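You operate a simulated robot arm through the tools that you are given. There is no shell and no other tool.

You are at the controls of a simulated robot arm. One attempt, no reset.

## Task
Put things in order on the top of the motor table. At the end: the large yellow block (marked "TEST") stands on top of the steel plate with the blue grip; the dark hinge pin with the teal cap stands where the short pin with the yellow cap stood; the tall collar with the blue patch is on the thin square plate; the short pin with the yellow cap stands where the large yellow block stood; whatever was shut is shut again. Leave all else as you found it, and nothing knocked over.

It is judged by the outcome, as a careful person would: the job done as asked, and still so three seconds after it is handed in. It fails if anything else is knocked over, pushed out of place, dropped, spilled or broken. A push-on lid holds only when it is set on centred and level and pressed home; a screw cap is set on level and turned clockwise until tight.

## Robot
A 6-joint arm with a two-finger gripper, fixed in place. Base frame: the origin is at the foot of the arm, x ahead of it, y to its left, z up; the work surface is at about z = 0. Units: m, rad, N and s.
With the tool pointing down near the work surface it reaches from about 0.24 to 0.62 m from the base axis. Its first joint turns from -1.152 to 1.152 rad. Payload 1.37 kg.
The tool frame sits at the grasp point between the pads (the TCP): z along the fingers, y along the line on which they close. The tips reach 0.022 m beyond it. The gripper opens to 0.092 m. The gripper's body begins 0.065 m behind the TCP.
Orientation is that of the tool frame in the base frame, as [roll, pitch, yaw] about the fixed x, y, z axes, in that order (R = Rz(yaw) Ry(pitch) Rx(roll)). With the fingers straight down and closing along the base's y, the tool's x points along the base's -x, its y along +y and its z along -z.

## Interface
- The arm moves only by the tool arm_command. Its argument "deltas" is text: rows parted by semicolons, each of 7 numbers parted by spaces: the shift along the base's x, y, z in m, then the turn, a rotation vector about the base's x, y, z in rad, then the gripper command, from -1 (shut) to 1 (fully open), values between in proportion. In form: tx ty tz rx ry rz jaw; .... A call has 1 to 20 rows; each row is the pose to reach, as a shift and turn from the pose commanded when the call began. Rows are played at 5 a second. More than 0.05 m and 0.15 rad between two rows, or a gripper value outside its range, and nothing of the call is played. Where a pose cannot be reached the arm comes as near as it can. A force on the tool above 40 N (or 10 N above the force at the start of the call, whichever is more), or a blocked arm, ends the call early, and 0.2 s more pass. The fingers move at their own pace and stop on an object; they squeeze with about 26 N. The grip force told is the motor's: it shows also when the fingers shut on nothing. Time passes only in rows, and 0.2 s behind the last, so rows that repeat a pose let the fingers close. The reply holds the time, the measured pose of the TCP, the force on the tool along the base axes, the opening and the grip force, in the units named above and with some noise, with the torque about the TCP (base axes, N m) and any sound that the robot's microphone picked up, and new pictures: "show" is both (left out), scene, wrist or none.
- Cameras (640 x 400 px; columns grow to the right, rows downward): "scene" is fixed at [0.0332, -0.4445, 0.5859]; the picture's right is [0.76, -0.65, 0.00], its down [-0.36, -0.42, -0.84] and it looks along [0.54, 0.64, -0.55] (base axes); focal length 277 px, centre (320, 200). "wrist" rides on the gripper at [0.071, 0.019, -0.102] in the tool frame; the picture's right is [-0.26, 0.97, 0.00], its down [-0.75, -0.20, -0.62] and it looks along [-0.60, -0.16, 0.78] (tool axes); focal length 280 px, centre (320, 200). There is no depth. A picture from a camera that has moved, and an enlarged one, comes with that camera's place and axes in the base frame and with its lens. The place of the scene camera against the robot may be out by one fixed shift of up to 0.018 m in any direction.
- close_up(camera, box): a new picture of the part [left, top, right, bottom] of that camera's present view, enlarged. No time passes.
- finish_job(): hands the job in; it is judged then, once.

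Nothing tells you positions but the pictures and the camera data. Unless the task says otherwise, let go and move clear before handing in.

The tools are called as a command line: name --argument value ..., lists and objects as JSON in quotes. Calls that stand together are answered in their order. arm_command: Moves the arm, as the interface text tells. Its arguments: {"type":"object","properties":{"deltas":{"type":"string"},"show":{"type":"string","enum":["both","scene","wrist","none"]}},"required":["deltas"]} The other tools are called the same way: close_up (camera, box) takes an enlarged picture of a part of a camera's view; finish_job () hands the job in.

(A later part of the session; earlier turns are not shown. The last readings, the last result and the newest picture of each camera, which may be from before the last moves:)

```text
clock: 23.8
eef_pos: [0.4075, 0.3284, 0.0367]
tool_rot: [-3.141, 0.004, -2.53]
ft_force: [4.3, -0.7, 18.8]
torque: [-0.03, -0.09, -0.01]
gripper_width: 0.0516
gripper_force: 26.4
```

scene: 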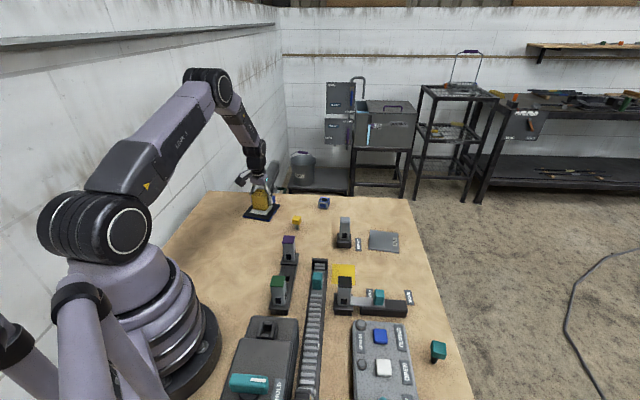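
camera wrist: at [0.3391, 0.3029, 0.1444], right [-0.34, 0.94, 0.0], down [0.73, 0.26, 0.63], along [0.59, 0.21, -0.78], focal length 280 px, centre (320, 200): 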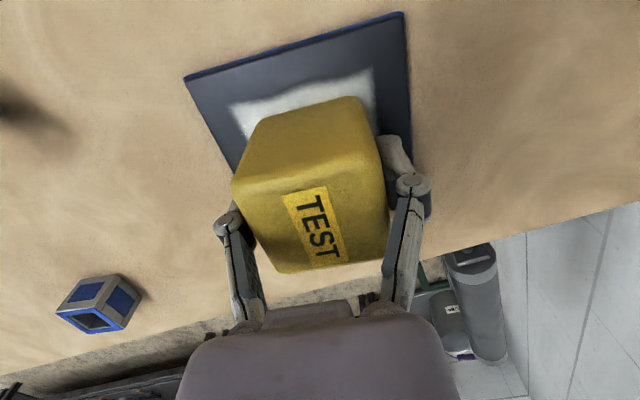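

The block is in contact with the plate. I ease off about 1 mm and open the fingers.

arm_command --deltas "0 0 0.001 0 0 0 -1; 0 0 0.0015 0 0 0 -0.2; 0 0 0.0015 0 0 0 0.2; 0 0 0.0015 0 0 0 0.6; 0 0 0.0015 0 0 0 0.6; 0 0 0.0015 0 0 0 0.6"

```text
clock: 25.2
eef_pos: [0.4073, 0.3277, 0.0376]
tool_rot: [-3.141, 0.0, -2.533]
ft_force: [-0.6, 0.5, -0.2]
torque: [-0.01, 0.0, 0.0]
gripper_width: 0.0736
gripper_force: 0.0
camera wrist: at [0.3386, 0.3029, 0.1405], right [-0.34, 0.94, 0.0], down [0.73, 0.26, 0.62], along [0.59, 0.21, -0.78], focal length 280 px, centre (320, 200)
```

scene: 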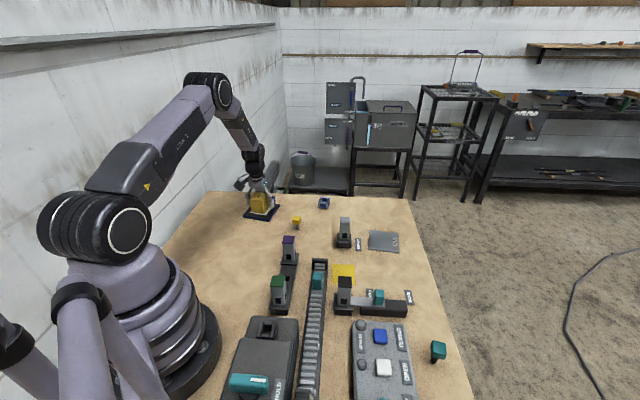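
wrist: 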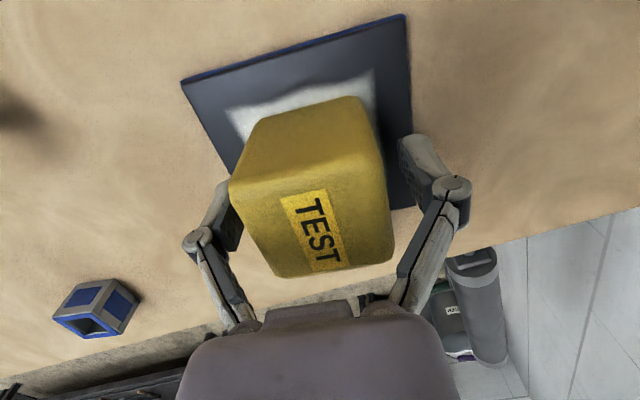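

The block is released on the plate. I rise straight up and then move to view the yellow-capped pin and the collar.

arm_command --deltas "0 0 0.03 0 0 0 0.6; 0 0 0.07 0 0 0 0.6; 0 0 0.115 0 0 0 0.8; 0 0 0.16 0 0 0 1; -0.02 -0.04 0.18 0 0 0 1; -0.04 -0.08 0.18 0 0 0 1; -0.06 -0.12 0.17 0 0 0 1; -0.06 -0.16 0.16 0 0 0 1; -0.06 -0.19 0.15 0 0 0 1; -0.06 -0.19 0.15 0 0 0 1"

```text
clock: 27.4
eef_pos: [0.3453, 0.1376, 0.1891]
tool_rot: [3.141, -0.001, -2.529]
ft_force: [0.3, 0.2, -0.3]
torque: [0.04, 0.01, 0.0]
gripper_width: 0.0917
gripper_force: 0.1
camera wrist: at [0.2771, 0.113, 0.2923], right [-0.34, 0.94, 0.0], down [0.73, 0.27, 0.63], along [0.59, 0.21, -0.78], focal length 280 px, centre (320, 200)
```

scene: 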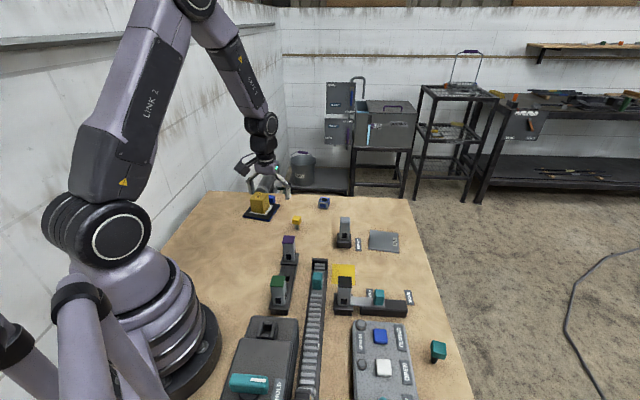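
wrist: 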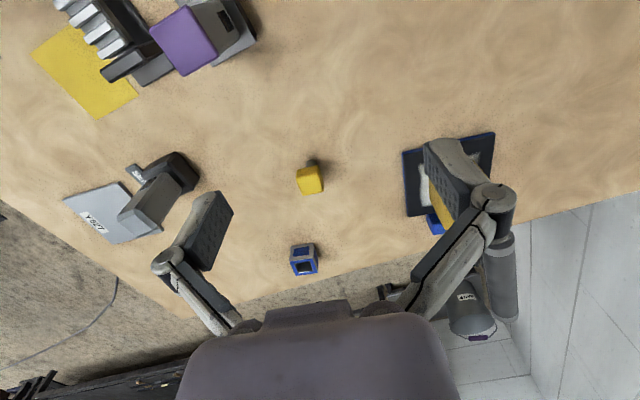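

close_up --camera "wrist" --box '[270, 150, 350, 200]'

close_up --camera "wrist" --box '[264, 232, 344, 282]'

close_up --camera "scene" --box '[240, 185, 336, 245]'

```text
8.00 times, centred on (310, 175) of wrist
camera zoom: at [0.2771, 0.113, 0.2923], right [-0.34, 0.94, 0.0], down [0.73, 0.27, 0.63], along [0.59, 0.21, -0.78], focal length 2243 px, centre (400, 400)
```

zoom: 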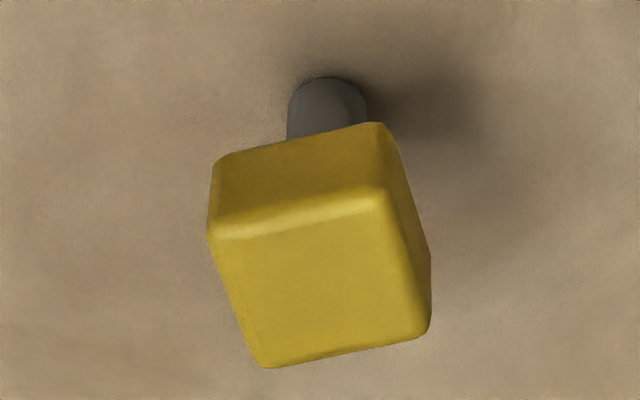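

```text
8.00 times, centred on (304, 257) of wrist
camera zoom: at [0.2771, 0.113, 0.2923], right [-0.34, 0.94, 0.0], down [0.73, 0.27, 0.63], along [0.59, 0.21, -0.78], focal length 2243 px, centre (448, -256)
```

zoom: 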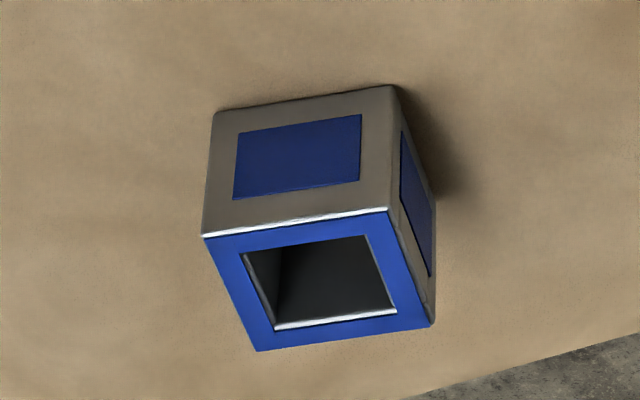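

```text
6.67 times, centred on (288, 215) of scene
camera zoom: at [0.0332, -0.4445, 0.5859], right [0.76, -0.65, 0.0], down [-0.36, -0.42, -0.84], along [0.54, 0.64, -0.55], focal length 1845 px, centre (533, 100)
```

zoom: 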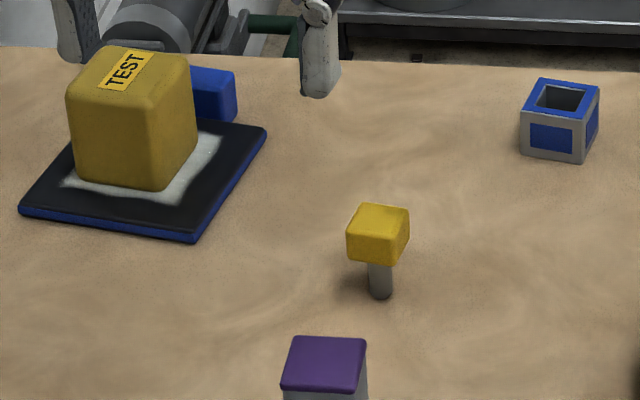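

The TEST block stands well on the blue-grip plate. The yellow pin measures (0.447,0.164), about 0.0435 m tall with the cap from z≈0.029, yaw≈35.5°, and the collar is at about (0.601,0.206). I hover above the yellow pin to check the alignment.

arm_command --deltas "0.035 0.009 -0.01 0 0 0 1; 0.07 0.018 -0.03 0 0 0 1; 0.102 0.0264 -0.06 0 0 0 1; 0.102 0.0264 -0.09 0 0 0 1; 0.102 0.0264 -0.09 0 0 0 1" --show "wrist"

```text
clock: 28.6
eef_pos: [0.4475, 0.1639, 0.0965]
tool_rot: [3.141, 0.001, -2.531]
ft_force: [-0.2, -0.5, -0.2]
torque: [0.0, 0.0, 0.0]
gripper_width: 0.0922
gripper_force: 0.0
camera wrist: at [0.3801, 0.1388, 0.2001], right [-0.34, 0.94, 0.0], down [0.73, 0.26, 0.62], along [0.59, 0.21, -0.78], focal length 280 px, centre (320, 200)
```

wrist: 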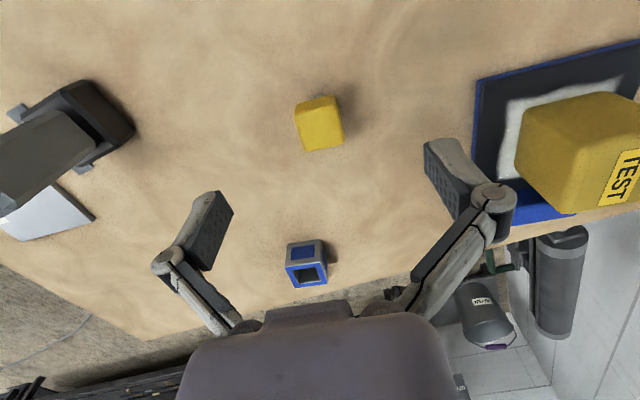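

close_up --camera "wrist" --box '[280, 85, 360, 135]'

close_up --camera "wrist" --box '[280, 110, 360, 160]'

close_up --camera "wrist" --box '[256, 220, 366, 289]'

```text
8.00 times, centred on (320, 110) of wrist
camera zoom: at [0.3801, 0.1388, 0.2001], right [-0.34, 0.94, 0.0], down [0.73, 0.26, 0.62], along [0.59, 0.21, -0.78], focal length 2243 px, centre (320, 920)
```

zoom: 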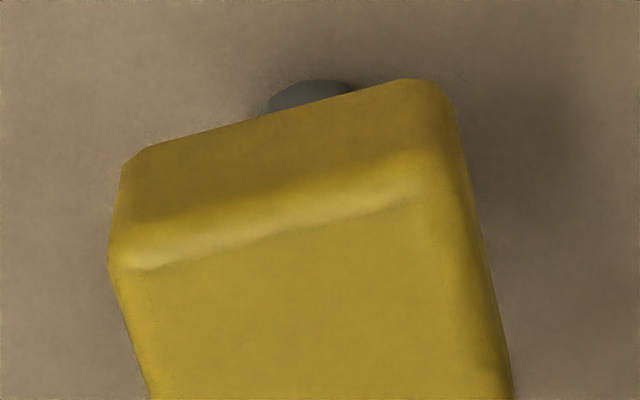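

```text
8.00 times, centred on (320, 135) of wrist
camera zoom: at [0.3801, 0.1388, 0.2001], right [-0.34, 0.94, 0.0], down [0.73, 0.26, 0.62], along [0.59, 0.21, -0.78], focal length 2243 px, centre (320, 720)
```

zoom: 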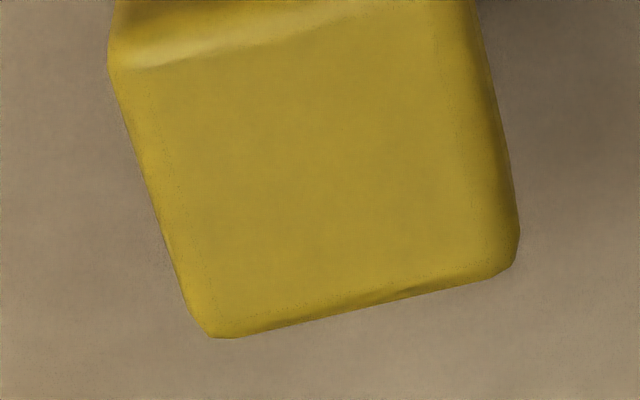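

```text
5.80 times, centred on (311, 254) of wrist
camera zoom: at [0.3801, 0.1388, 0.2001], right [-0.34, 0.94, 0.0], down [0.73, 0.26, 0.62], along [0.59, 0.21, -0.78], focal length 1625 px, centre (372, -116)
```

zoom: 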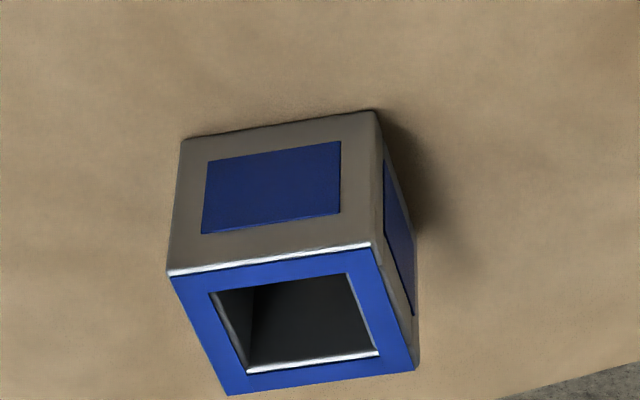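

The cap centre measures (0.4474,0.1637), right under the TCP. I descend to z≈0.036 and close on the cap.

arm_command --deltas "0 0 -0.02 0 0 0 1; 0 0 -0.04 0 0 0 1; 0 0 -0.058 0 0 0 1; 0 0 -0.0605 0 0 0 1; 0 0 -0.0605 0 0 0 1" --show "wrist"

```text
clock: 29.8
eef_pos: [0.4489, 0.1654, 0.0374]
tool_rot: [3.141, -0.001, -2.53]
ft_force: [-0.3, 1.1, 0.5]
torque: [0.01, -0.03, 0.0]
gripper_width: 0.092
gripper_force: 0.0
camera wrist: at [0.3804, 0.14, 0.1396], right [-0.34, 0.94, 0.0], down [0.73, 0.26, 0.63], along [0.59, 0.21, -0.78], focal length 280 px, centre (320, 200)
```

wrist: 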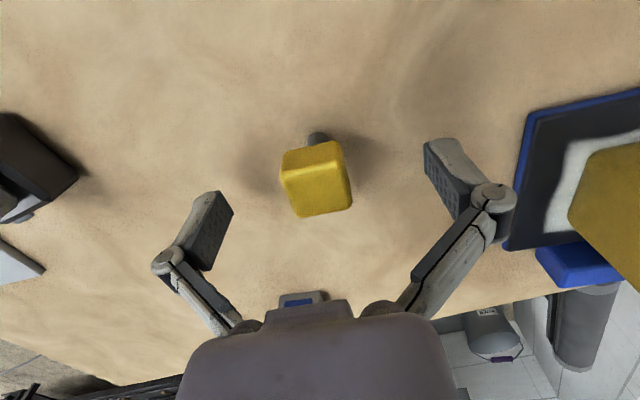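

The cap is centred between the fingers, so I close.

arm_command --deltas "0 0 0 0 0 0 -1; 0 0 0 0 0 0 -1; 0 0 0 0 0 0 -1; 0 0 0 0 0 0 -1; 0 0 0 0 0 0 -1; 0 0 0 0 0 0 -1" --show "wrist"

```text
clock: 31.2
eef_pos: [0.4489, 0.165, 0.0365]
tool_rot: [-3.14, 0.0, -2.531]
ft_force: [-0.9, 0.9, 2.8]
torque: [0.0, 0.01, -0.01]
gripper_width: 0.0246
gripper_force: 26.5
camera wrist: at [0.3804, 0.1401, 0.1398], right [-0.34, 0.94, 0.0], down [0.73, 0.26, 0.63], along [0.59, 0.21, -0.78], focal length 280 px, centre (320, 200)
```

wrist: 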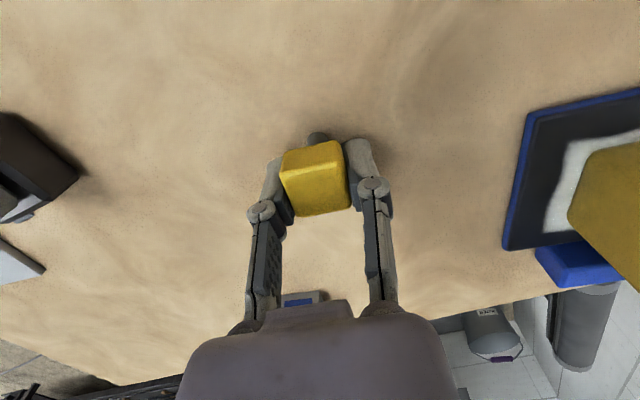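

The pin is gripped with 0.0246 m between the fingers. I lift it and carry it to where the TEST block stood, (0.5085,-0.155).

arm_command --deltas "0 0 0.02 0 0 0 -1; 0 0 0.06 0 0 0 -1; 0 0 0.1 0 0 0 -1; 0 0 0.14 0 0 0 -1; 0 0 0.17 0 0 0 -1; 0.008 -0.04 0.18 0 0 0 -1; 0.016 -0.085 0.18 0 0 0 -1; 0.024 -0.13 0.18 0 0 0 -1; 0.032 -0.175 0.18 0 0 0 -1; 0.04 -0.22 0.18 0 0 0 -1; 0.048 -0.265 0.18 0 0 0 -1; 0.055 -0.3 0.18 0 0 0 -1; 0.06 -0.32 0.17 0 0 0 -1; 0.06 -0.32 0.15 0 0 0 -1; 0.06 -0.32 0.15 0 0 0 -1"

```text
clock: 34.4
eef_pos: [0.5093, -0.1579, 0.1876]
tool_rot: [3.141, 0.0, -2.531]
ft_force: [0.0, -0.5, -1.3]
torque: [-0.02, -0.02, 0.02]
gripper_width: 0.0242
gripper_force: 26.4
camera wrist: at [0.4403, -0.1816, 0.2914], right [-0.34, 0.94, 0.0], down [0.73, 0.26, 0.62], along [0.59, 0.21, -0.78], focal length 280 px, centre (320, 200)
```

scene: 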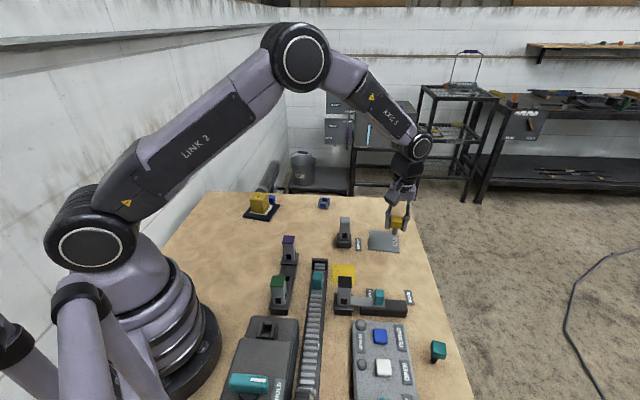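
wrist: 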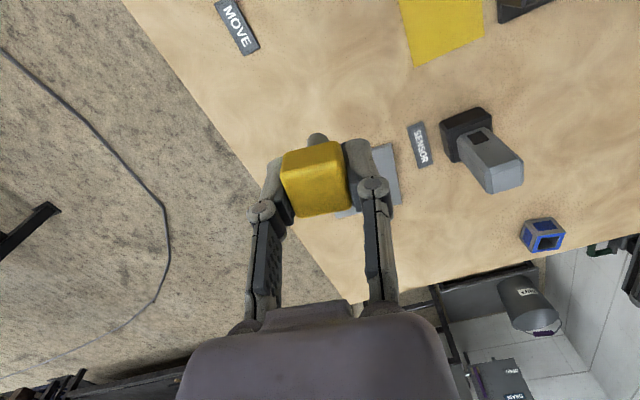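

The pin is over the target. I descend to just above the table with a small correction.

arm_command --deltas "0.001 0.0015 -0.04 0 0 0 -1; 0.001 0.0015 -0.08 0 0 0 -1; 0.001 0.0015 -0.12 0 0 0 -1; 0.001 0.0015 -0.142 0 0 0 -1; 0.001 0.0015 -0.146 0 0 0 -1; 0.001 0.0015 -0.146 0 0 0 -1" --show "none"

arm_command --deltas "0 0 -0.001 0 0 0 -1; 0 0 -0.002 0 0 0 -1; 0 0 -0.003 0 0 0 -1; 0 0 -0.003 0 0 0 -1" --show "wrist"

```text
clock: 35.8
eef_pos: [0.5101, -0.1543, 0.0412]
tool_rot: [-3.14, 0.0, -2.53]
ft_force: [0.1, 0.1, -1.0]
torque: [-0.02, 0.02, -0.02]
gripper_width: 0.0244
gripper_force: 25.5
```

```text
clock: 36.8
eef_pos: [0.5092, -0.154, 0.0376]
tool_rot: [3.14, 0.0, -2.531]
ft_force: [-0.2, -0.4, -1.5]
torque: [-0.01, -0.01, 0.0]
gripper_width: 0.0245
gripper_force: 26.0
camera wrist: at [0.4412, -0.1792, 0.1411], right [-0.34, 0.94, 0.0], down [0.73, 0.26, 0.63], along [0.59, 0.21, -0.78], focal length 280 px, centre (320, 200)
```

wrist: 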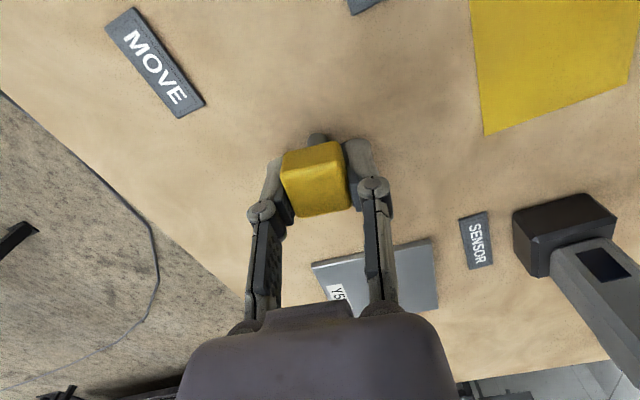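

No contact yet. I lower in 0.5 mm steps until the force rises.

arm_command --deltas "0 0 -0.0005 0 0 0 -1; 0 0 -0.001 0 0 0 -1; 0 0 -0.001 0 0 0 -1" --show "none"

arm_command --deltas "0 0 -0.0005 0 0 0 -1; 0 0 -0.001 0 0 0 -1; 0 0 -0.001 0 0 0 -1" --show "none"

```text
clock: 37.6
eef_pos: [0.5101, -0.1533, 0.0367]
tool_rot: [3.141, 0.001, -2.531]
ft_force: [-0.3, -0.3, -1.7]
torque: [0.01, 0.0, -0.01]
gripper_width: 0.0243
gripper_force: 26.4
```

```text
clock: 38.4
eef_pos: [0.5118, -0.154, 0.0363]
tool_rot: [-3.141, 0.001, -2.529]
ft_force: [-1.8, -1.2, 4.0]
torque: [-0.01, 0.07, 0.02]
gripper_width: 0.0245
gripper_force: 26.2
```

The pin has touched down with about 5 N. I open gently.

arm_command --deltas "0 0 0 0 0 0 -0.4; 0 0 0 0 0 0 -0.3; 0 0 0 0 0 0 -0.2; 0 0 0 0 0 0 0; 0 0 0 0 0 0 0.3; 0 0 0 0 0 0 0.6; 0 0 0 0 0 0 0.6"

```text
clock: 40.0
eef_pos: [0.5104, -0.1543, 0.0365]
tool_rot: [-3.141, -0.001, -2.531]
ft_force: [-0.7, -0.5, 0.0]
torque: [-0.01, -0.02, -0.03]
gripper_width: 0.0738
gripper_force: 0.1
camera wrist: at [0.4417, -0.1789, 0.1395], right [-0.34, 0.94, 0.0], down [0.73, 0.26, 0.63], along [0.59, 0.21, -0.78], focal length 280 px, centre (320, 200)
```

scene: 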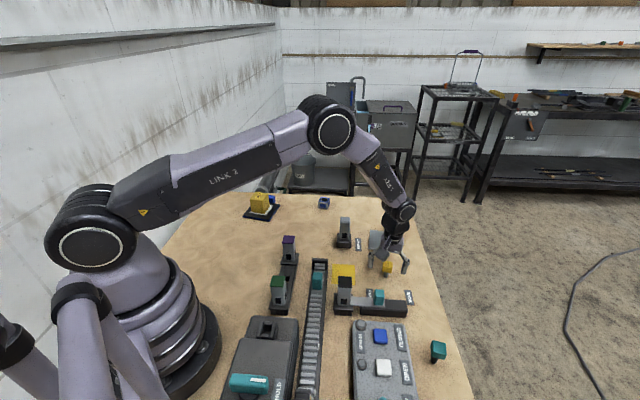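
wrist: 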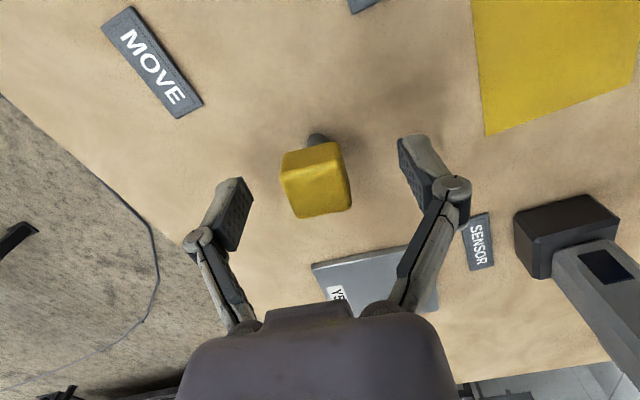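

The yellow pin stands freely at the block's old place. I rise and move over to look at the teal-capped hinge pin.

arm_command --deltas "0 0 0.02 0 0 0 0.6; 0 0 0.06 0 0 0 0.7; 0 0 0.1 0 0 0 1; 0 0 0.14 0 0 0 1; -0.02 -0.02 0.17 0 0 0 1; -0.055 -0.04 0.18 0 0 0 1; -0.09 -0.065 0.18 0 0 0 1; -0.125 -0.09 0.18 0 0 0 1; -0.16 -0.11 0.18 0 0 0 1; -0.18 -0.13 0.18 0 0 0 1; -0.18 -0.13 0.18 0 0 0 1"

```text
clock: 42.4
eef_pos: [0.3303, -0.2839, 0.2188]
tool_rot: [-3.14, 0.0, -2.531]
ft_force: [0.5, 0.2, -0.5]
torque: [0.03, -0.01, -0.01]
gripper_width: 0.0919
gripper_force: 0.0
camera wrist: at [0.2617, -0.3087, 0.321], right [-0.34, 0.94, 0.0], down [0.73, 0.26, 0.62], along [0.59, 0.21, -0.78], focal length 280 px, centre (320, 200)
```

scene: 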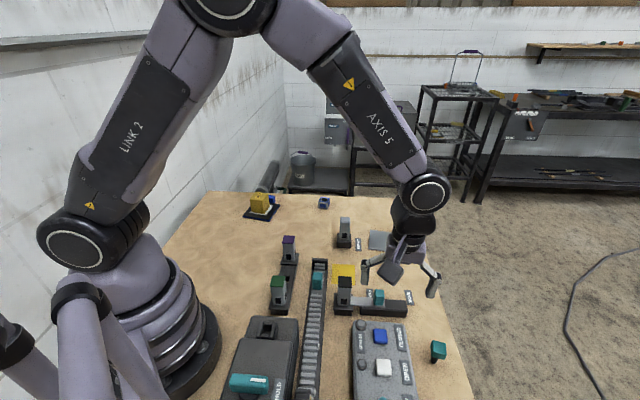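
wrist: 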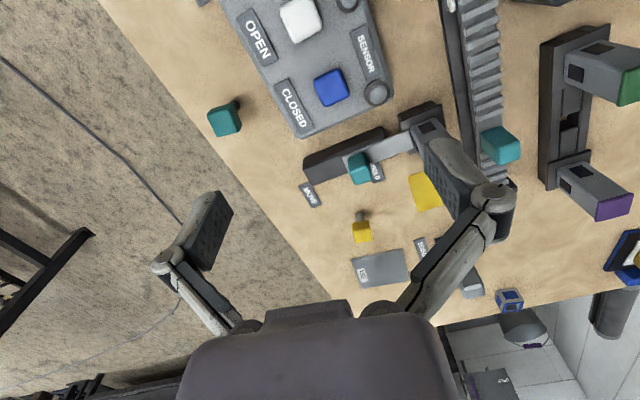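

close_up --camera "wrist" --box '[184, 90, 264, 140]'

close_up --camera "scene" --box '[410, 325, 474, 365]'

close_up --camera "wrist" --box '[320, 200, 400, 250]'

```text
8.00 times, centred on (224, 115) of wrist
camera zoom: at [0.2617, -0.3087, 0.321], right [-0.34, 0.94, 0.0], down [0.73, 0.26, 0.62], along [0.59, 0.21, -0.78], focal length 2243 px, centre (1088, 880)
```

zoom: 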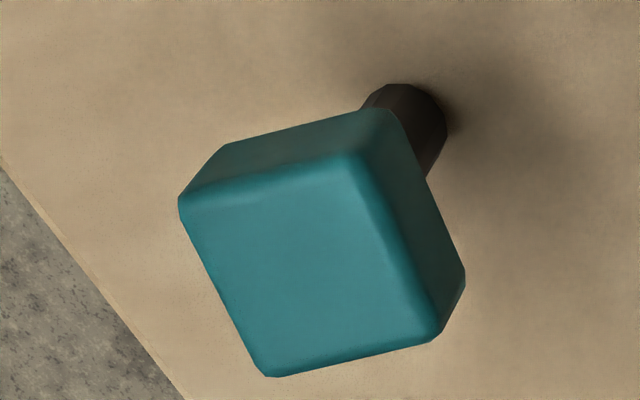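

```text
10.00 times, centred on (442, 345) of scene
camera zoom: at [0.0332, -0.4445, 0.5859], right [0.76, -0.65, 0.0], down [-0.36, -0.42, -0.84], along [0.54, 0.64, -0.55], focal length 2767 px, centre (-900, -1250)
```

zoom: 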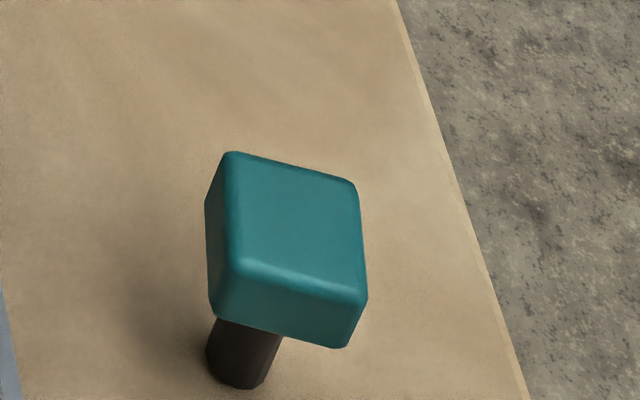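

```text
8.00 times, centred on (360, 225) of wrist
camera zoom: at [0.2617, -0.3087, 0.321], right [-0.34, 0.94, 0.0], down [0.73, 0.26, 0.62], along [0.59, 0.21, -0.78], focal length 2243 px, centre (0, 0)
```

zoom: 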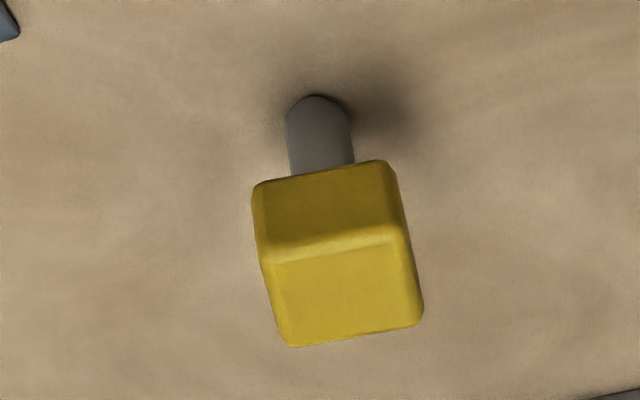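

The teal pin measures (0.404,-0.361), about 0.052 m tall with the cap above z≈0.035, yaw≈33.5°. The control panel's corner is close, so I approach with the fingers only half open.

arm_command --deltas "0.025 -0.026 -0.01 0 0 -0.01 1; 0.05 -0.052 -0.02 0 0 -0.02 0.5; 0.0735 -0.0775 -0.04 0 0 -0.026 0.1; 0.0735 -0.0775 -0.08 0 0 -0.026 0.1; 0.0735 -0.0775 -0.1 0 0 -0.026 0.1; 0.0735 -0.0775 -0.1 0 0 -0.026 0.1"

```text
clock: 43.8
eef_pos: [0.4036, -0.3604, 0.1173]
tool_rot: [3.141, 0.0, -2.557]
ft_force: [0.8, 0.0, -0.5]
torque: [0.03, 0.0, 0.01]
gripper_width: 0.0507
gripper_force: 0.0
camera wrist: at [0.334, -0.3841, 0.2198], right [-0.31, 0.95, 0.0], down [0.74, 0.25, 0.63], along [0.59, 0.2, -0.78], focal length 280 px, centre (320, 200)
```

scene: 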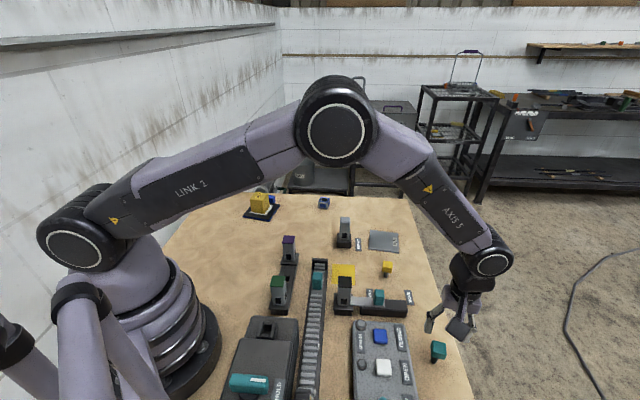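
wrist: 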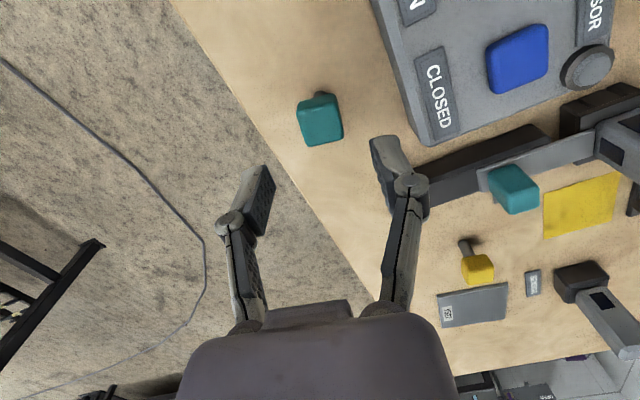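

close_up --camera "wrist" --box '[272, 80, 368, 140]'

close_up --camera "wrist" --box '[272, 90, 368, 150]'

```text
6.67 times, centred on (320, 110) of wrist
camera zoom: at [0.334, -0.3841, 0.2198], right [-0.31, 0.95, 0.0], down [0.74, 0.25, 0.63], along [0.59, 0.2, -0.78], focal length 1869 px, centre (320, 800)
```

zoom: 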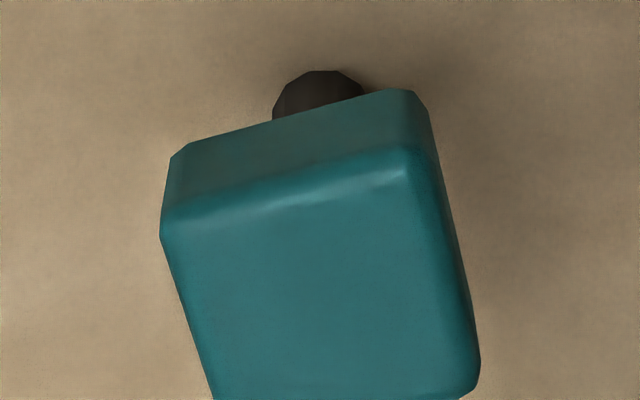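

```text
6.67 times, centred on (320, 120) of wrist
camera zoom: at [0.334, -0.3841, 0.2198], right [-0.31, 0.95, 0.0], down [0.74, 0.25, 0.63], along [0.59, 0.2, -0.78], focal length 1869 px, centre (320, 733)
```

zoom: 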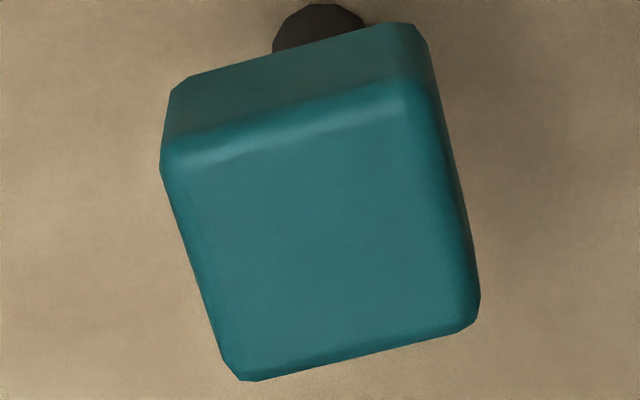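

The cap centre is at (0.403,-0.360), under the TCP. I descend to z≈0.044.

arm_command --deltas "0 0 -0.025 0 0 0 0.1; 0 0 -0.05 0 0 0 0.1; 0 0 -0.07 0 0 0 0.1; 0 0 -0.073 0 0 0 0.1; 0 0 -0.073 0 0 0 0.1" --show "wrist"

```text
clock: 45.0
eef_pos: [0.405, -0.3607, 0.0433]
tool_rot: [-3.141, 0.0, -2.557]
ft_force: [-0.6, -0.4, 0.8]
torque: [0.03, 0.02, 0.01]
gripper_width: 0.0507
gripper_force: 0.0
camera wrist: at [0.3343, -0.3847, 0.1465], right [-0.31, 0.95, 0.0], down [0.74, 0.25, 0.63], along [0.59, 0.2, -0.78], focal length 280 px, centre (320, 200)
```

wrist: 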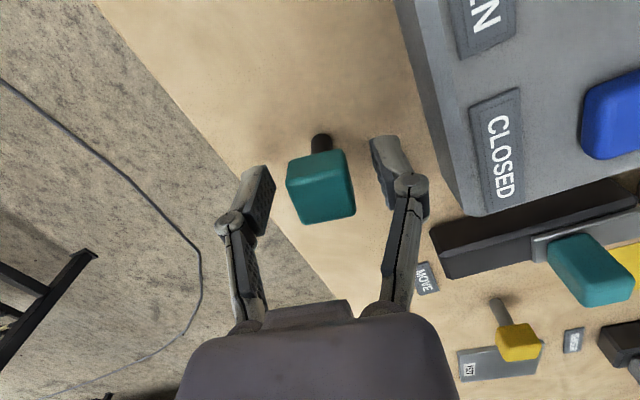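

The cap sits centred between the fingers and the panel is clear of them. I close and lift a little.

arm_command --deltas "0 0 0 0 0 0 -1; 0 0 0 0 0 0 -1; 0 0 0 0 0 0 -1; 0 0 0 0 0 0 -1; 0 0 0 0 0 0 -1" --show "wrist"

```text
clock: 46.2
eef_pos: [0.4033, -0.3612, 0.044]
tool_rot: [3.141, 0.001, -2.558]
ft_force: [0.6, -0.6, -0.3]
torque: [0.01, -0.01, 0.0]
gripper_width: 0.0246
gripper_force: 26.1
camera wrist: at [0.3343, -0.3846, 0.1466], right [-0.31, 0.95, 0.0], down [0.74, 0.25, 0.62], along [0.59, 0.2, -0.78], focal length 280 px, centre (320, 200)
```

wrist: 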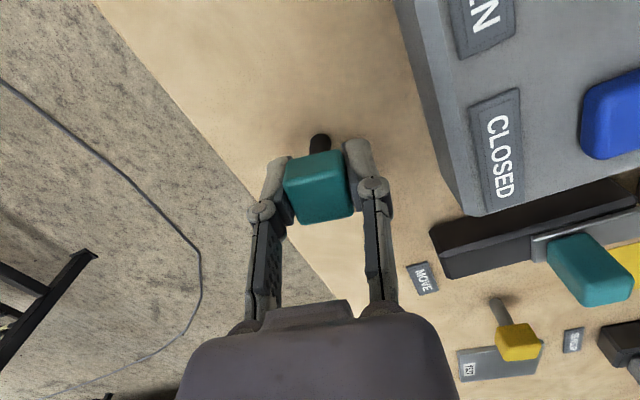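

The pin is gripped. I lift it and carry it high over to where the yellow pin stood, (0.4474,0.1637).

arm_command --deltas "0 0 0.02 0 0 0 -1; 0 0 0.06 0 0 0 -1; 0 0 0.1 0 0 0 -1; 0 0 0.14 0 0 0 -1; 0 0 0.18 0 0 0 -1; 0.004 0.044 0.18 0 0 0 -1; 0.008 0.088 0.18 0 0 0 -1; 0.012 0.132 0.18 0 0 0 -1; 0.016 0.176 0.18 0 0 0 -1; 0.02 0.22 0.18 0 0 0 -1; 0.024 0.264 0.18 0 0 0 -1; 0.028 0.308 0.18 0 0 0 -1; 0.032 0.352 0.18 0 0 0 -1; 0.036 0.396 0.18 0 0 0 -1; 0.04 0.44 0.18 0 0 0 -1; 0.042 0.484 0.18 0 0 0 -1; 0.044 0.52 0.18 0 0 0 -1; 0.044 0.524 0.15 0 0 0 -1; 0.044 0.524 0.12 0 0 0 -1; 0.044 0.524 0.12 0 0 0 -1"

```text
clock: 50.4
eef_pos: [0.4492, 0.1619, 0.1621]
tool_rot: [-3.141, 0.0, -2.557]
ft_force: [-0.3, 1.2, -2.0]
torque: [-0.03, -0.01, -0.02]
gripper_width: 0.0244
gripper_force: 25.8
camera wrist: at [0.3791, 0.1389, 0.2651], right [-0.31, 0.95, 0.0], down [0.74, 0.25, 0.62], along [0.59, 0.2, -0.78], focal length 280 px, centre (320, 200)
```

scene: 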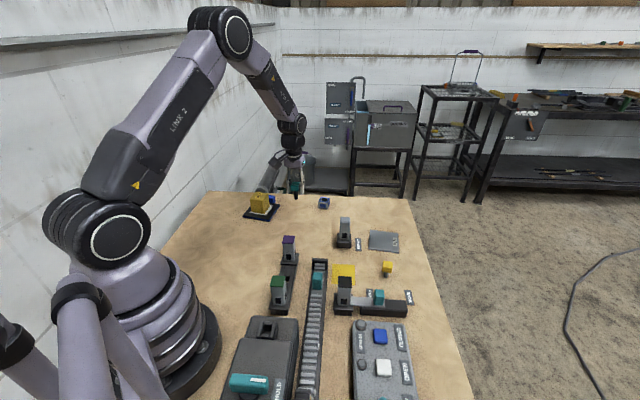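
wrist: 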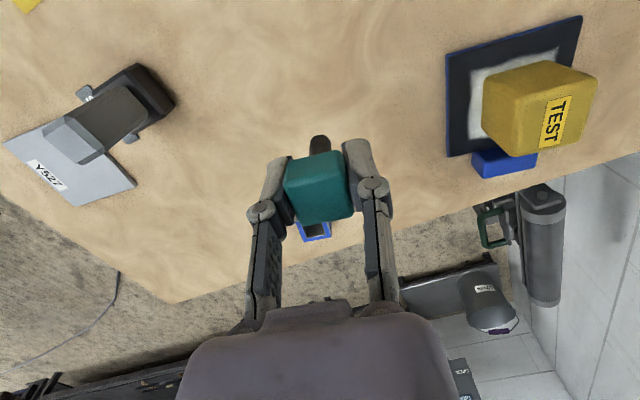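

I correct by about 1 mm and descend to just above the table.

arm_command --deltas "-0.0012 0.0012 -0.04 0 0 0 -1; -0.0012 0.0012 -0.08 0 0 0 -1; -0.0012 0.0012 -0.108 0 0 0 -1; -0.0012 0.0012 -0.114 0 0 0 -1; -0.0012 0.0012 -0.114 0 0 0 -1" --show "none"

arm_command --deltas "0 0 -0.001 0 0 0 -1; 0 0 -0.002 0 0 0 -1; 0 0 -0.003 0 0 0 -1; 0 0 -0.003 0 0 0 -1" --show "none"

arm_command --deltas "0 0 -0.0005 0 0 0 -1; 0 0 -0.001 0 0 0 -1; 0 0 -0.001 0 0 0 -1" --show "wrist"

```text
clock: 51.6
eef_pos: [0.4469, 0.165, 0.0491]
tool_rot: [3.142, 0.001, -2.555]
ft_force: [-0.8, 0.8, -1.2]
torque: [-0.05, -0.02, 0.03]
gripper_width: 0.0247
gripper_force: 25.9
```

```text
clock: 52.6
eef_pos: [0.4471, 0.1645, 0.0461]
tool_rot: [3.141, 0.0, -2.557]
ft_force: [-0.6, 0.0, -0.7]
torque: [-0.02, 0.03, 0.01]
gripper_width: 0.0247
gripper_force: 26.2
```

```text
clock: 53.4
eef_pos: [0.4468, 0.1634, 0.0455]
tool_rot: [-3.142, 0.0, -2.558]
ft_force: [-0.2, 0.4, -1.0]
torque: [-0.02, -0.02, 0.0]
gripper_width: 0.0249
gripper_force: 26.2
camera wrist: at [0.3776, 0.1405, 0.1483], right [-0.31, 0.95, 0.0], down [0.74, 0.25, 0.62], along [0.59, 0.2, -0.78], focal length 280 px, centre (320, 200)
```

wrist: 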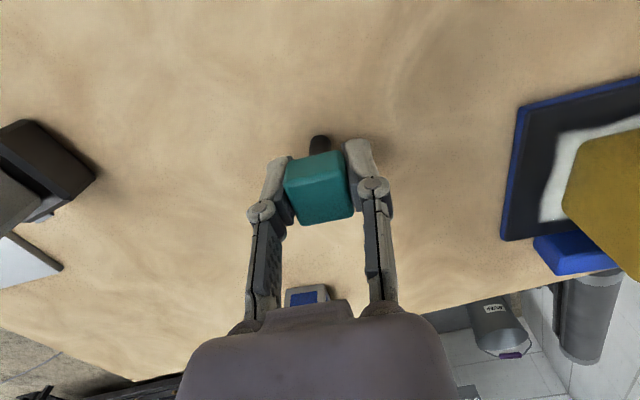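

No contact yet. I keep lowering in half-millimetre steps.

arm_command --deltas "0 0 -0.0005 0 0 0 -1; 0 0 -0.001 0 0 0 -1; 0 0 -0.001 0 0 0 -1" --show "none"

arm_command --deltas "0 0 -0.0005 0 0 0 -1; 0 0 -0.0005 0 0 0 -1" --show "none"

```text
clock: 54.2
eef_pos: [0.4465, 0.1644, 0.0433]
tool_rot: [-3.141, -0.001, -2.556]
ft_force: [0.8, -0.4, -0.6]
torque: [-0.03, -0.03, 0.01]
gripper_width: 0.0244
gripper_force: 25.9
```

```text
clock: 54.8
eef_pos: [0.447, 0.1639, 0.0439]
tool_rot: [3.142, -0.001, -2.556]
ft_force: [0.5, -0.2, -0.5]
torque: [-0.01, 0.01, 0.0]
gripper_width: 0.0245
gripper_force: 25.8
```

arm_command --deltas "0 0 -0.0005 0 0 0 -1; 0 0 -0.0005 0 0 0 -1" --show "none"

arm_command --deltas "0 0 -0.0005 0 0 0 -1; 0 0 -0.0005 0 0 0 -1" --show "none"

```text
clock: 55.4
eef_pos: [0.4458, 0.1637, 0.0435]
tool_rot: [-3.14, 0.0, -2.558]
ft_force: [-1.5, -0.7, 4.2]
torque: [-0.08, 0.07, 0.02]
gripper_width: 0.0243
gripper_force: 25.2
```

```text
clock: 56.0
eef_pos: [0.4467, 0.1639, 0.0434]
tool_rot: [3.141, 0.003, -2.557]
ft_force: [-1.7, 1.0, 12.1]
torque: [0.03, 0.06, 0.02]
gripper_width: 0.0246
gripper_force: 25.9
```

The pin has touched down firmly. I ease off half a millimetre and open gently.

arm_command --deltas "0 0 0.0005 0 0 0 -1; 0 0 0.0005 0 0 0 -1; 0 0 0.0005 0 0 0 -0.4; 0 0 0.0005 0 0 0 -0.3; 0 0 0.0005 0 0 0 -0.2; 0 0 0.0005 0 0 0 0; 0 0 0.0005 0 0 0 0.3; 0 0 0.0005 0 0 0 0.3"

```text
clock: 57.8
eef_pos: [0.4461, 0.1635, 0.0432]
tool_rot: [3.141, -0.001, -2.557]
ft_force: [0.1, 0.1, 0.1]
torque: [-0.04, 0.04, 0.01]
gripper_width: 0.06
gripper_force: 0.1
camera wrist: at [0.3768, 0.1406, 0.1466], right [-0.31, 0.95, 0.0], down [0.74, 0.25, 0.63], along [0.59, 0.2, -0.78], focal length 280 px, centre (320, 200)
```

scene: 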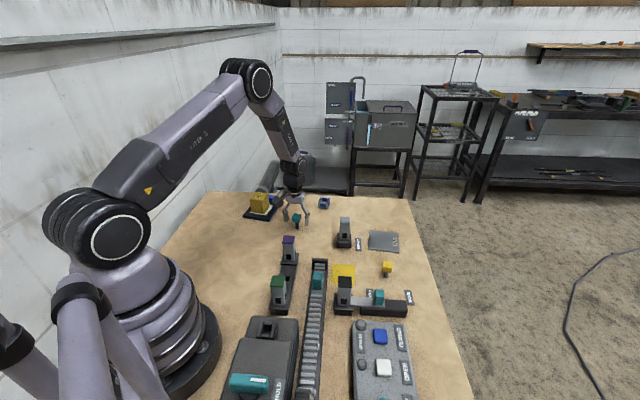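
wrist: 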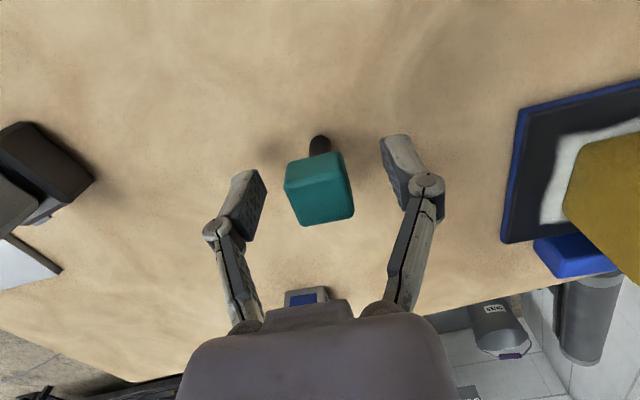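

The teal pin stands freely. I rise and go toward the collar for a precise look.

arm_command --deltas "0 0 0.02 0 0 0 0.3; 0 0 0.06 0 0 0 0.5; 0 0 0.1 0 0 0 1; 0 0 0.13 0 0 0 1; 0.03 0.01 0.13 0 0 0 1; 0.06 0.02 0.12 0 0 0 1; 0.06 0.02 0.12 0 0 0 1" --show "wrist"

```text
clock: 59.4
eef_pos: [0.5065, 0.1856, 0.1633]
tool_rot: [3.141, -0.001, -2.559]
ft_force: [0.1, 1.0, -0.1]
torque: [-0.01, 0.03, -0.02]
gripper_width: 0.0921
gripper_force: 0.1
camera wrist: at [0.4375, 0.1618, 0.266], right [-0.31, 0.95, 0.0], down [0.74, 0.25, 0.62], along [0.59, 0.2, -0.78], focal length 280 px, centre (320, 200)
```

wrist: 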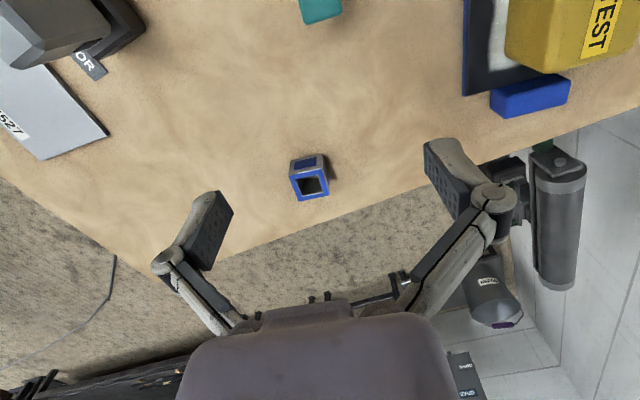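

close_up --camera "wrist" --box '[262, 145, 358, 205]'

close_up --camera "scene" --box '[230, 180, 358, 260]'

```text
6.67 times, centred on (310, 175) of wrist
camera zoom: at [0.4375, 0.1618, 0.266], right [-0.31, 0.95, 0.0], down [0.74, 0.25, 0.62], along [0.59, 0.2, -0.78], focal length 1869 px, centre (387, 367)
```

zoom: 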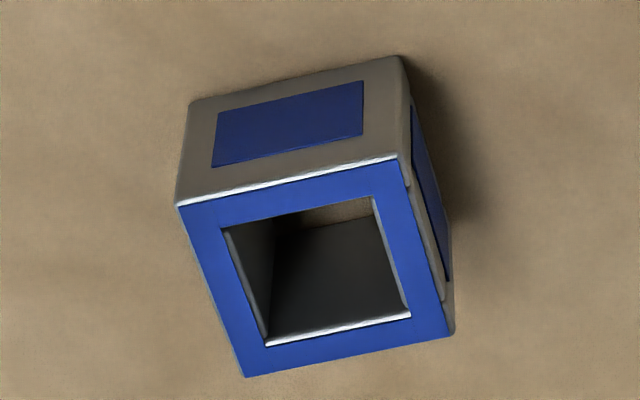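

```text
5.00 times, centred on (294, 220) of scene
camera zoom: at [0.0332, -0.4445, 0.5859], right [0.76, -0.65, 0.0], down [-0.36, -0.42, -0.84], along [0.54, 0.64, -0.55], focal length 1384 px, centre (450, 100)
```

zoom: 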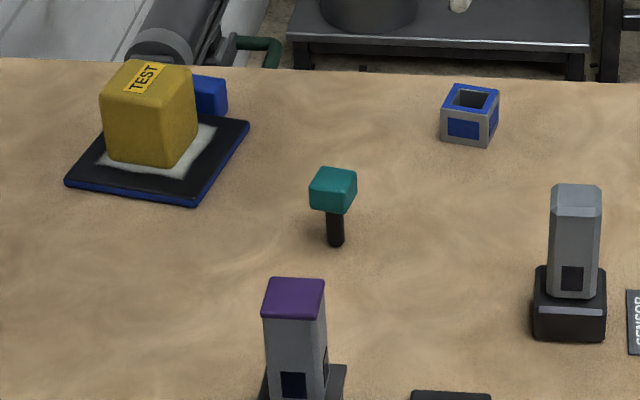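

The collar's centre is at (0.6005,0.2054), 0.035 m square, 0.031 m tall, yaw≈33.4°. That is slightly beyond the nominal reach, so I hover over it first and see how near the arm comes.

arm_command --deltas "0.031 0.0067 -0.01 0 0 0 1; 0.062 0.0134 -0.02 0 0 0 1; 0.0933 0.0202 -0.03 0 0 0 1; 0.0933 0.0202 -0.06 0 0 0 0.6; 0.0933 0.0202 -0.08 0 0 0 0.6; 0.0933 0.0202 -0.08 0 0 0 0.6"

```text
clock: 60.8
eef_pos: [0.6003, 0.2027, 0.083]
tool_rot: [-3.141, 0.0, -2.557]
ft_force: [1.0, -0.2, 0.0]
torque: [-0.02, 0.02, -0.02]
gripper_width: 0.0739
gripper_force: 0.0
camera wrist: at [0.5306, 0.179, 0.1869], right [-0.31, 0.95, 0.0], down [0.74, 0.25, 0.62], along [0.59, 0.2, -0.78], focal length 280 px, centre (320, 200)
```

scene: 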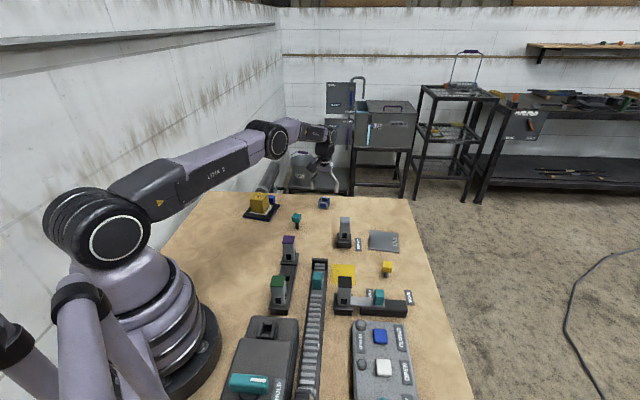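
wrist: 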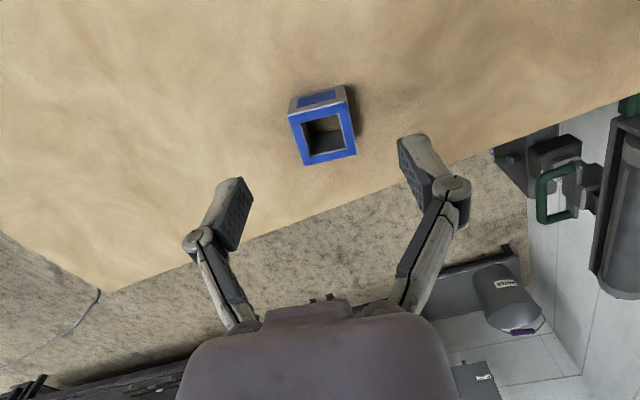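

The arm reached it. The collar sits about 2.5 mm to +y of the TCP, so I correct for that and descend to z≈0.025.

arm_command --deltas "-0.001 0.0025 -0.01 0 0 0 0.6; -0.001 0.0025 -0.03 0 0 0 0.6; -0.001 0.0025 -0.05 0 0 0 0.6; -0.001 0.0025 -0.058 0 0 0 0.6; -0.001 0.0025 -0.058 0 0 0 0.6"

```text
clock: 62.0
eef_pos: [0.5967, 0.2055, 0.0261]
tool_rot: [3.141, 0.0, -2.559]
ft_force: [0.4, 0.6, -0.6]
torque: [-0.01, -0.03, 0.01]
gripper_width: 0.0735
gripper_force: 0.1
camera wrist: at [0.5277, 0.1815, 0.1287], right [-0.31, 0.95, 0.0], down [0.74, 0.25, 0.63], along [0.59, 0.2, -0.78], focal length 280 px, centre (320, 200)
```

scene: 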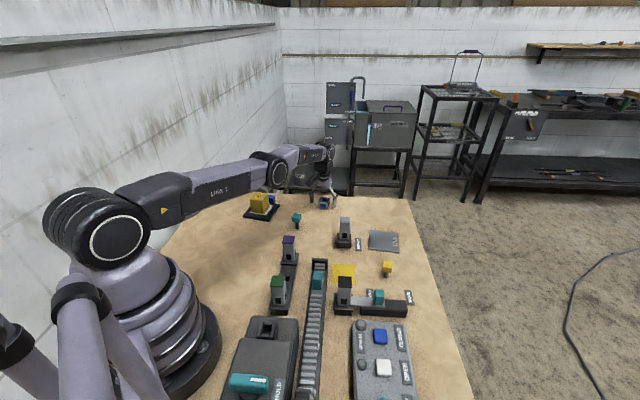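
wrist: 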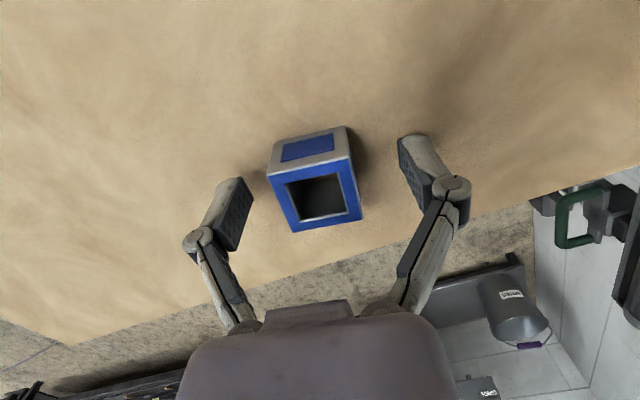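

The collar is centred between the fingers. I close on it.

arm_command --deltas "0 0 0 0 0 0 -1; 0 0 0 0 0 0 -1; 0 0 0 0 0 0 -1; 0 0 0 0 0 0 -1; 0 0 0 0 0 0 -1" --show "wrist"

```text
clock: 63.2
eef_pos: [0.5969, 0.2045, 0.0257]
tool_rot: [3.141, -0.001, -2.556]
ft_force: [0.8, -1.6, 1.6]
torque: [-0.07, 0.04, 0.02]
gripper_width: 0.0352
gripper_force: 25.9
camera wrist: at [0.5278, 0.1814, 0.129], right [-0.31, 0.95, 0.0], down [0.74, 0.25, 0.63], along [0.59, 0.2, -0.78], focal length 280 px, centre (320, 200)
```

wrist: 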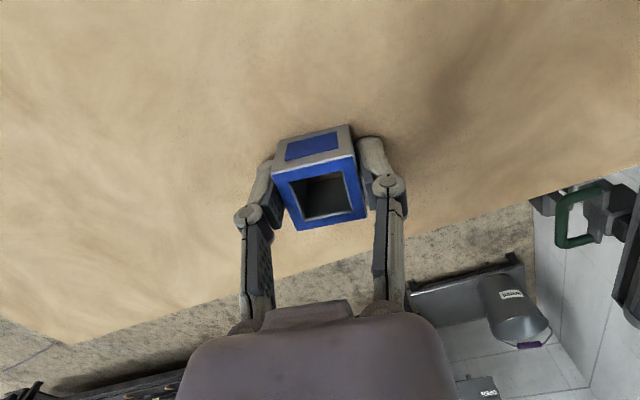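

The collar is held with 0.035 m between the fingers. I lift it and carry it over to the thin square plate, passing above the sensor post.

arm_command --deltas "0 0 0.015 0 0 0 -1; -0.008 0 0.055 0 0 0 -1; -0.018 -0.005 0.1 0 0 0 -1; -0.028 -0.02 0.135 0 0 0 -1; -0.034 -0.06 0.15 0 0 0.01 -1; -0.034 -0.105 0.15 0 0 0.02 -1; -0.03 -0.15 0.15 0 0 0.035 -1; -0.022 -0.194 0.15 0 0 0.05 -1; -0.01 -0.234 0.15 0 0 0.06 -1; 0.0068 -0.267 0.15 0 0 0.07 -1; 0.0068 -0.267 0.15 0 0 0.07 -1"

```text
clock: 65.6
eef_pos: [0.6066, -0.0605, 0.1744]
tool_rot: [3.139, 0.002, -2.486]
ft_force: [0.2, -0.5, -1.7]
torque: [-0.03, 0.02, -0.01]
gripper_width: 0.0354
gripper_force: 25.8
camera wrist: at [0.5387, -0.0886, 0.2773], right [-0.38, 0.92, 0.0], down [0.72, 0.3, 0.62], along [0.58, 0.24, -0.78], focal length 280 px, centre (320, 200)
```

scene: 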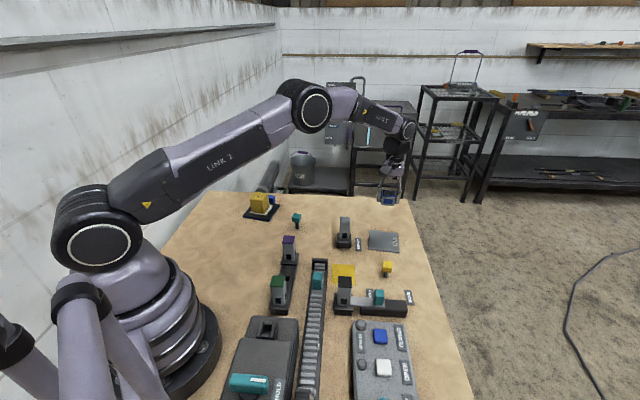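
wrist: 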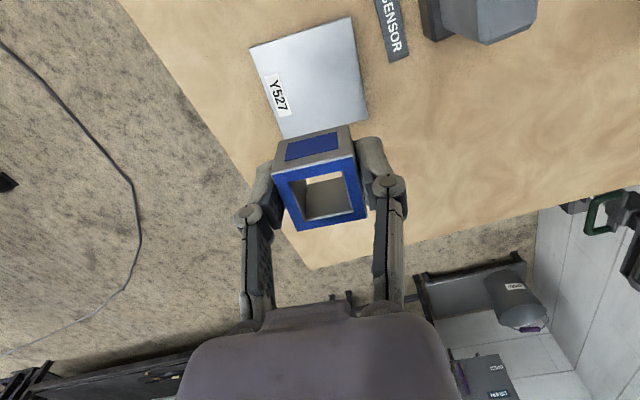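

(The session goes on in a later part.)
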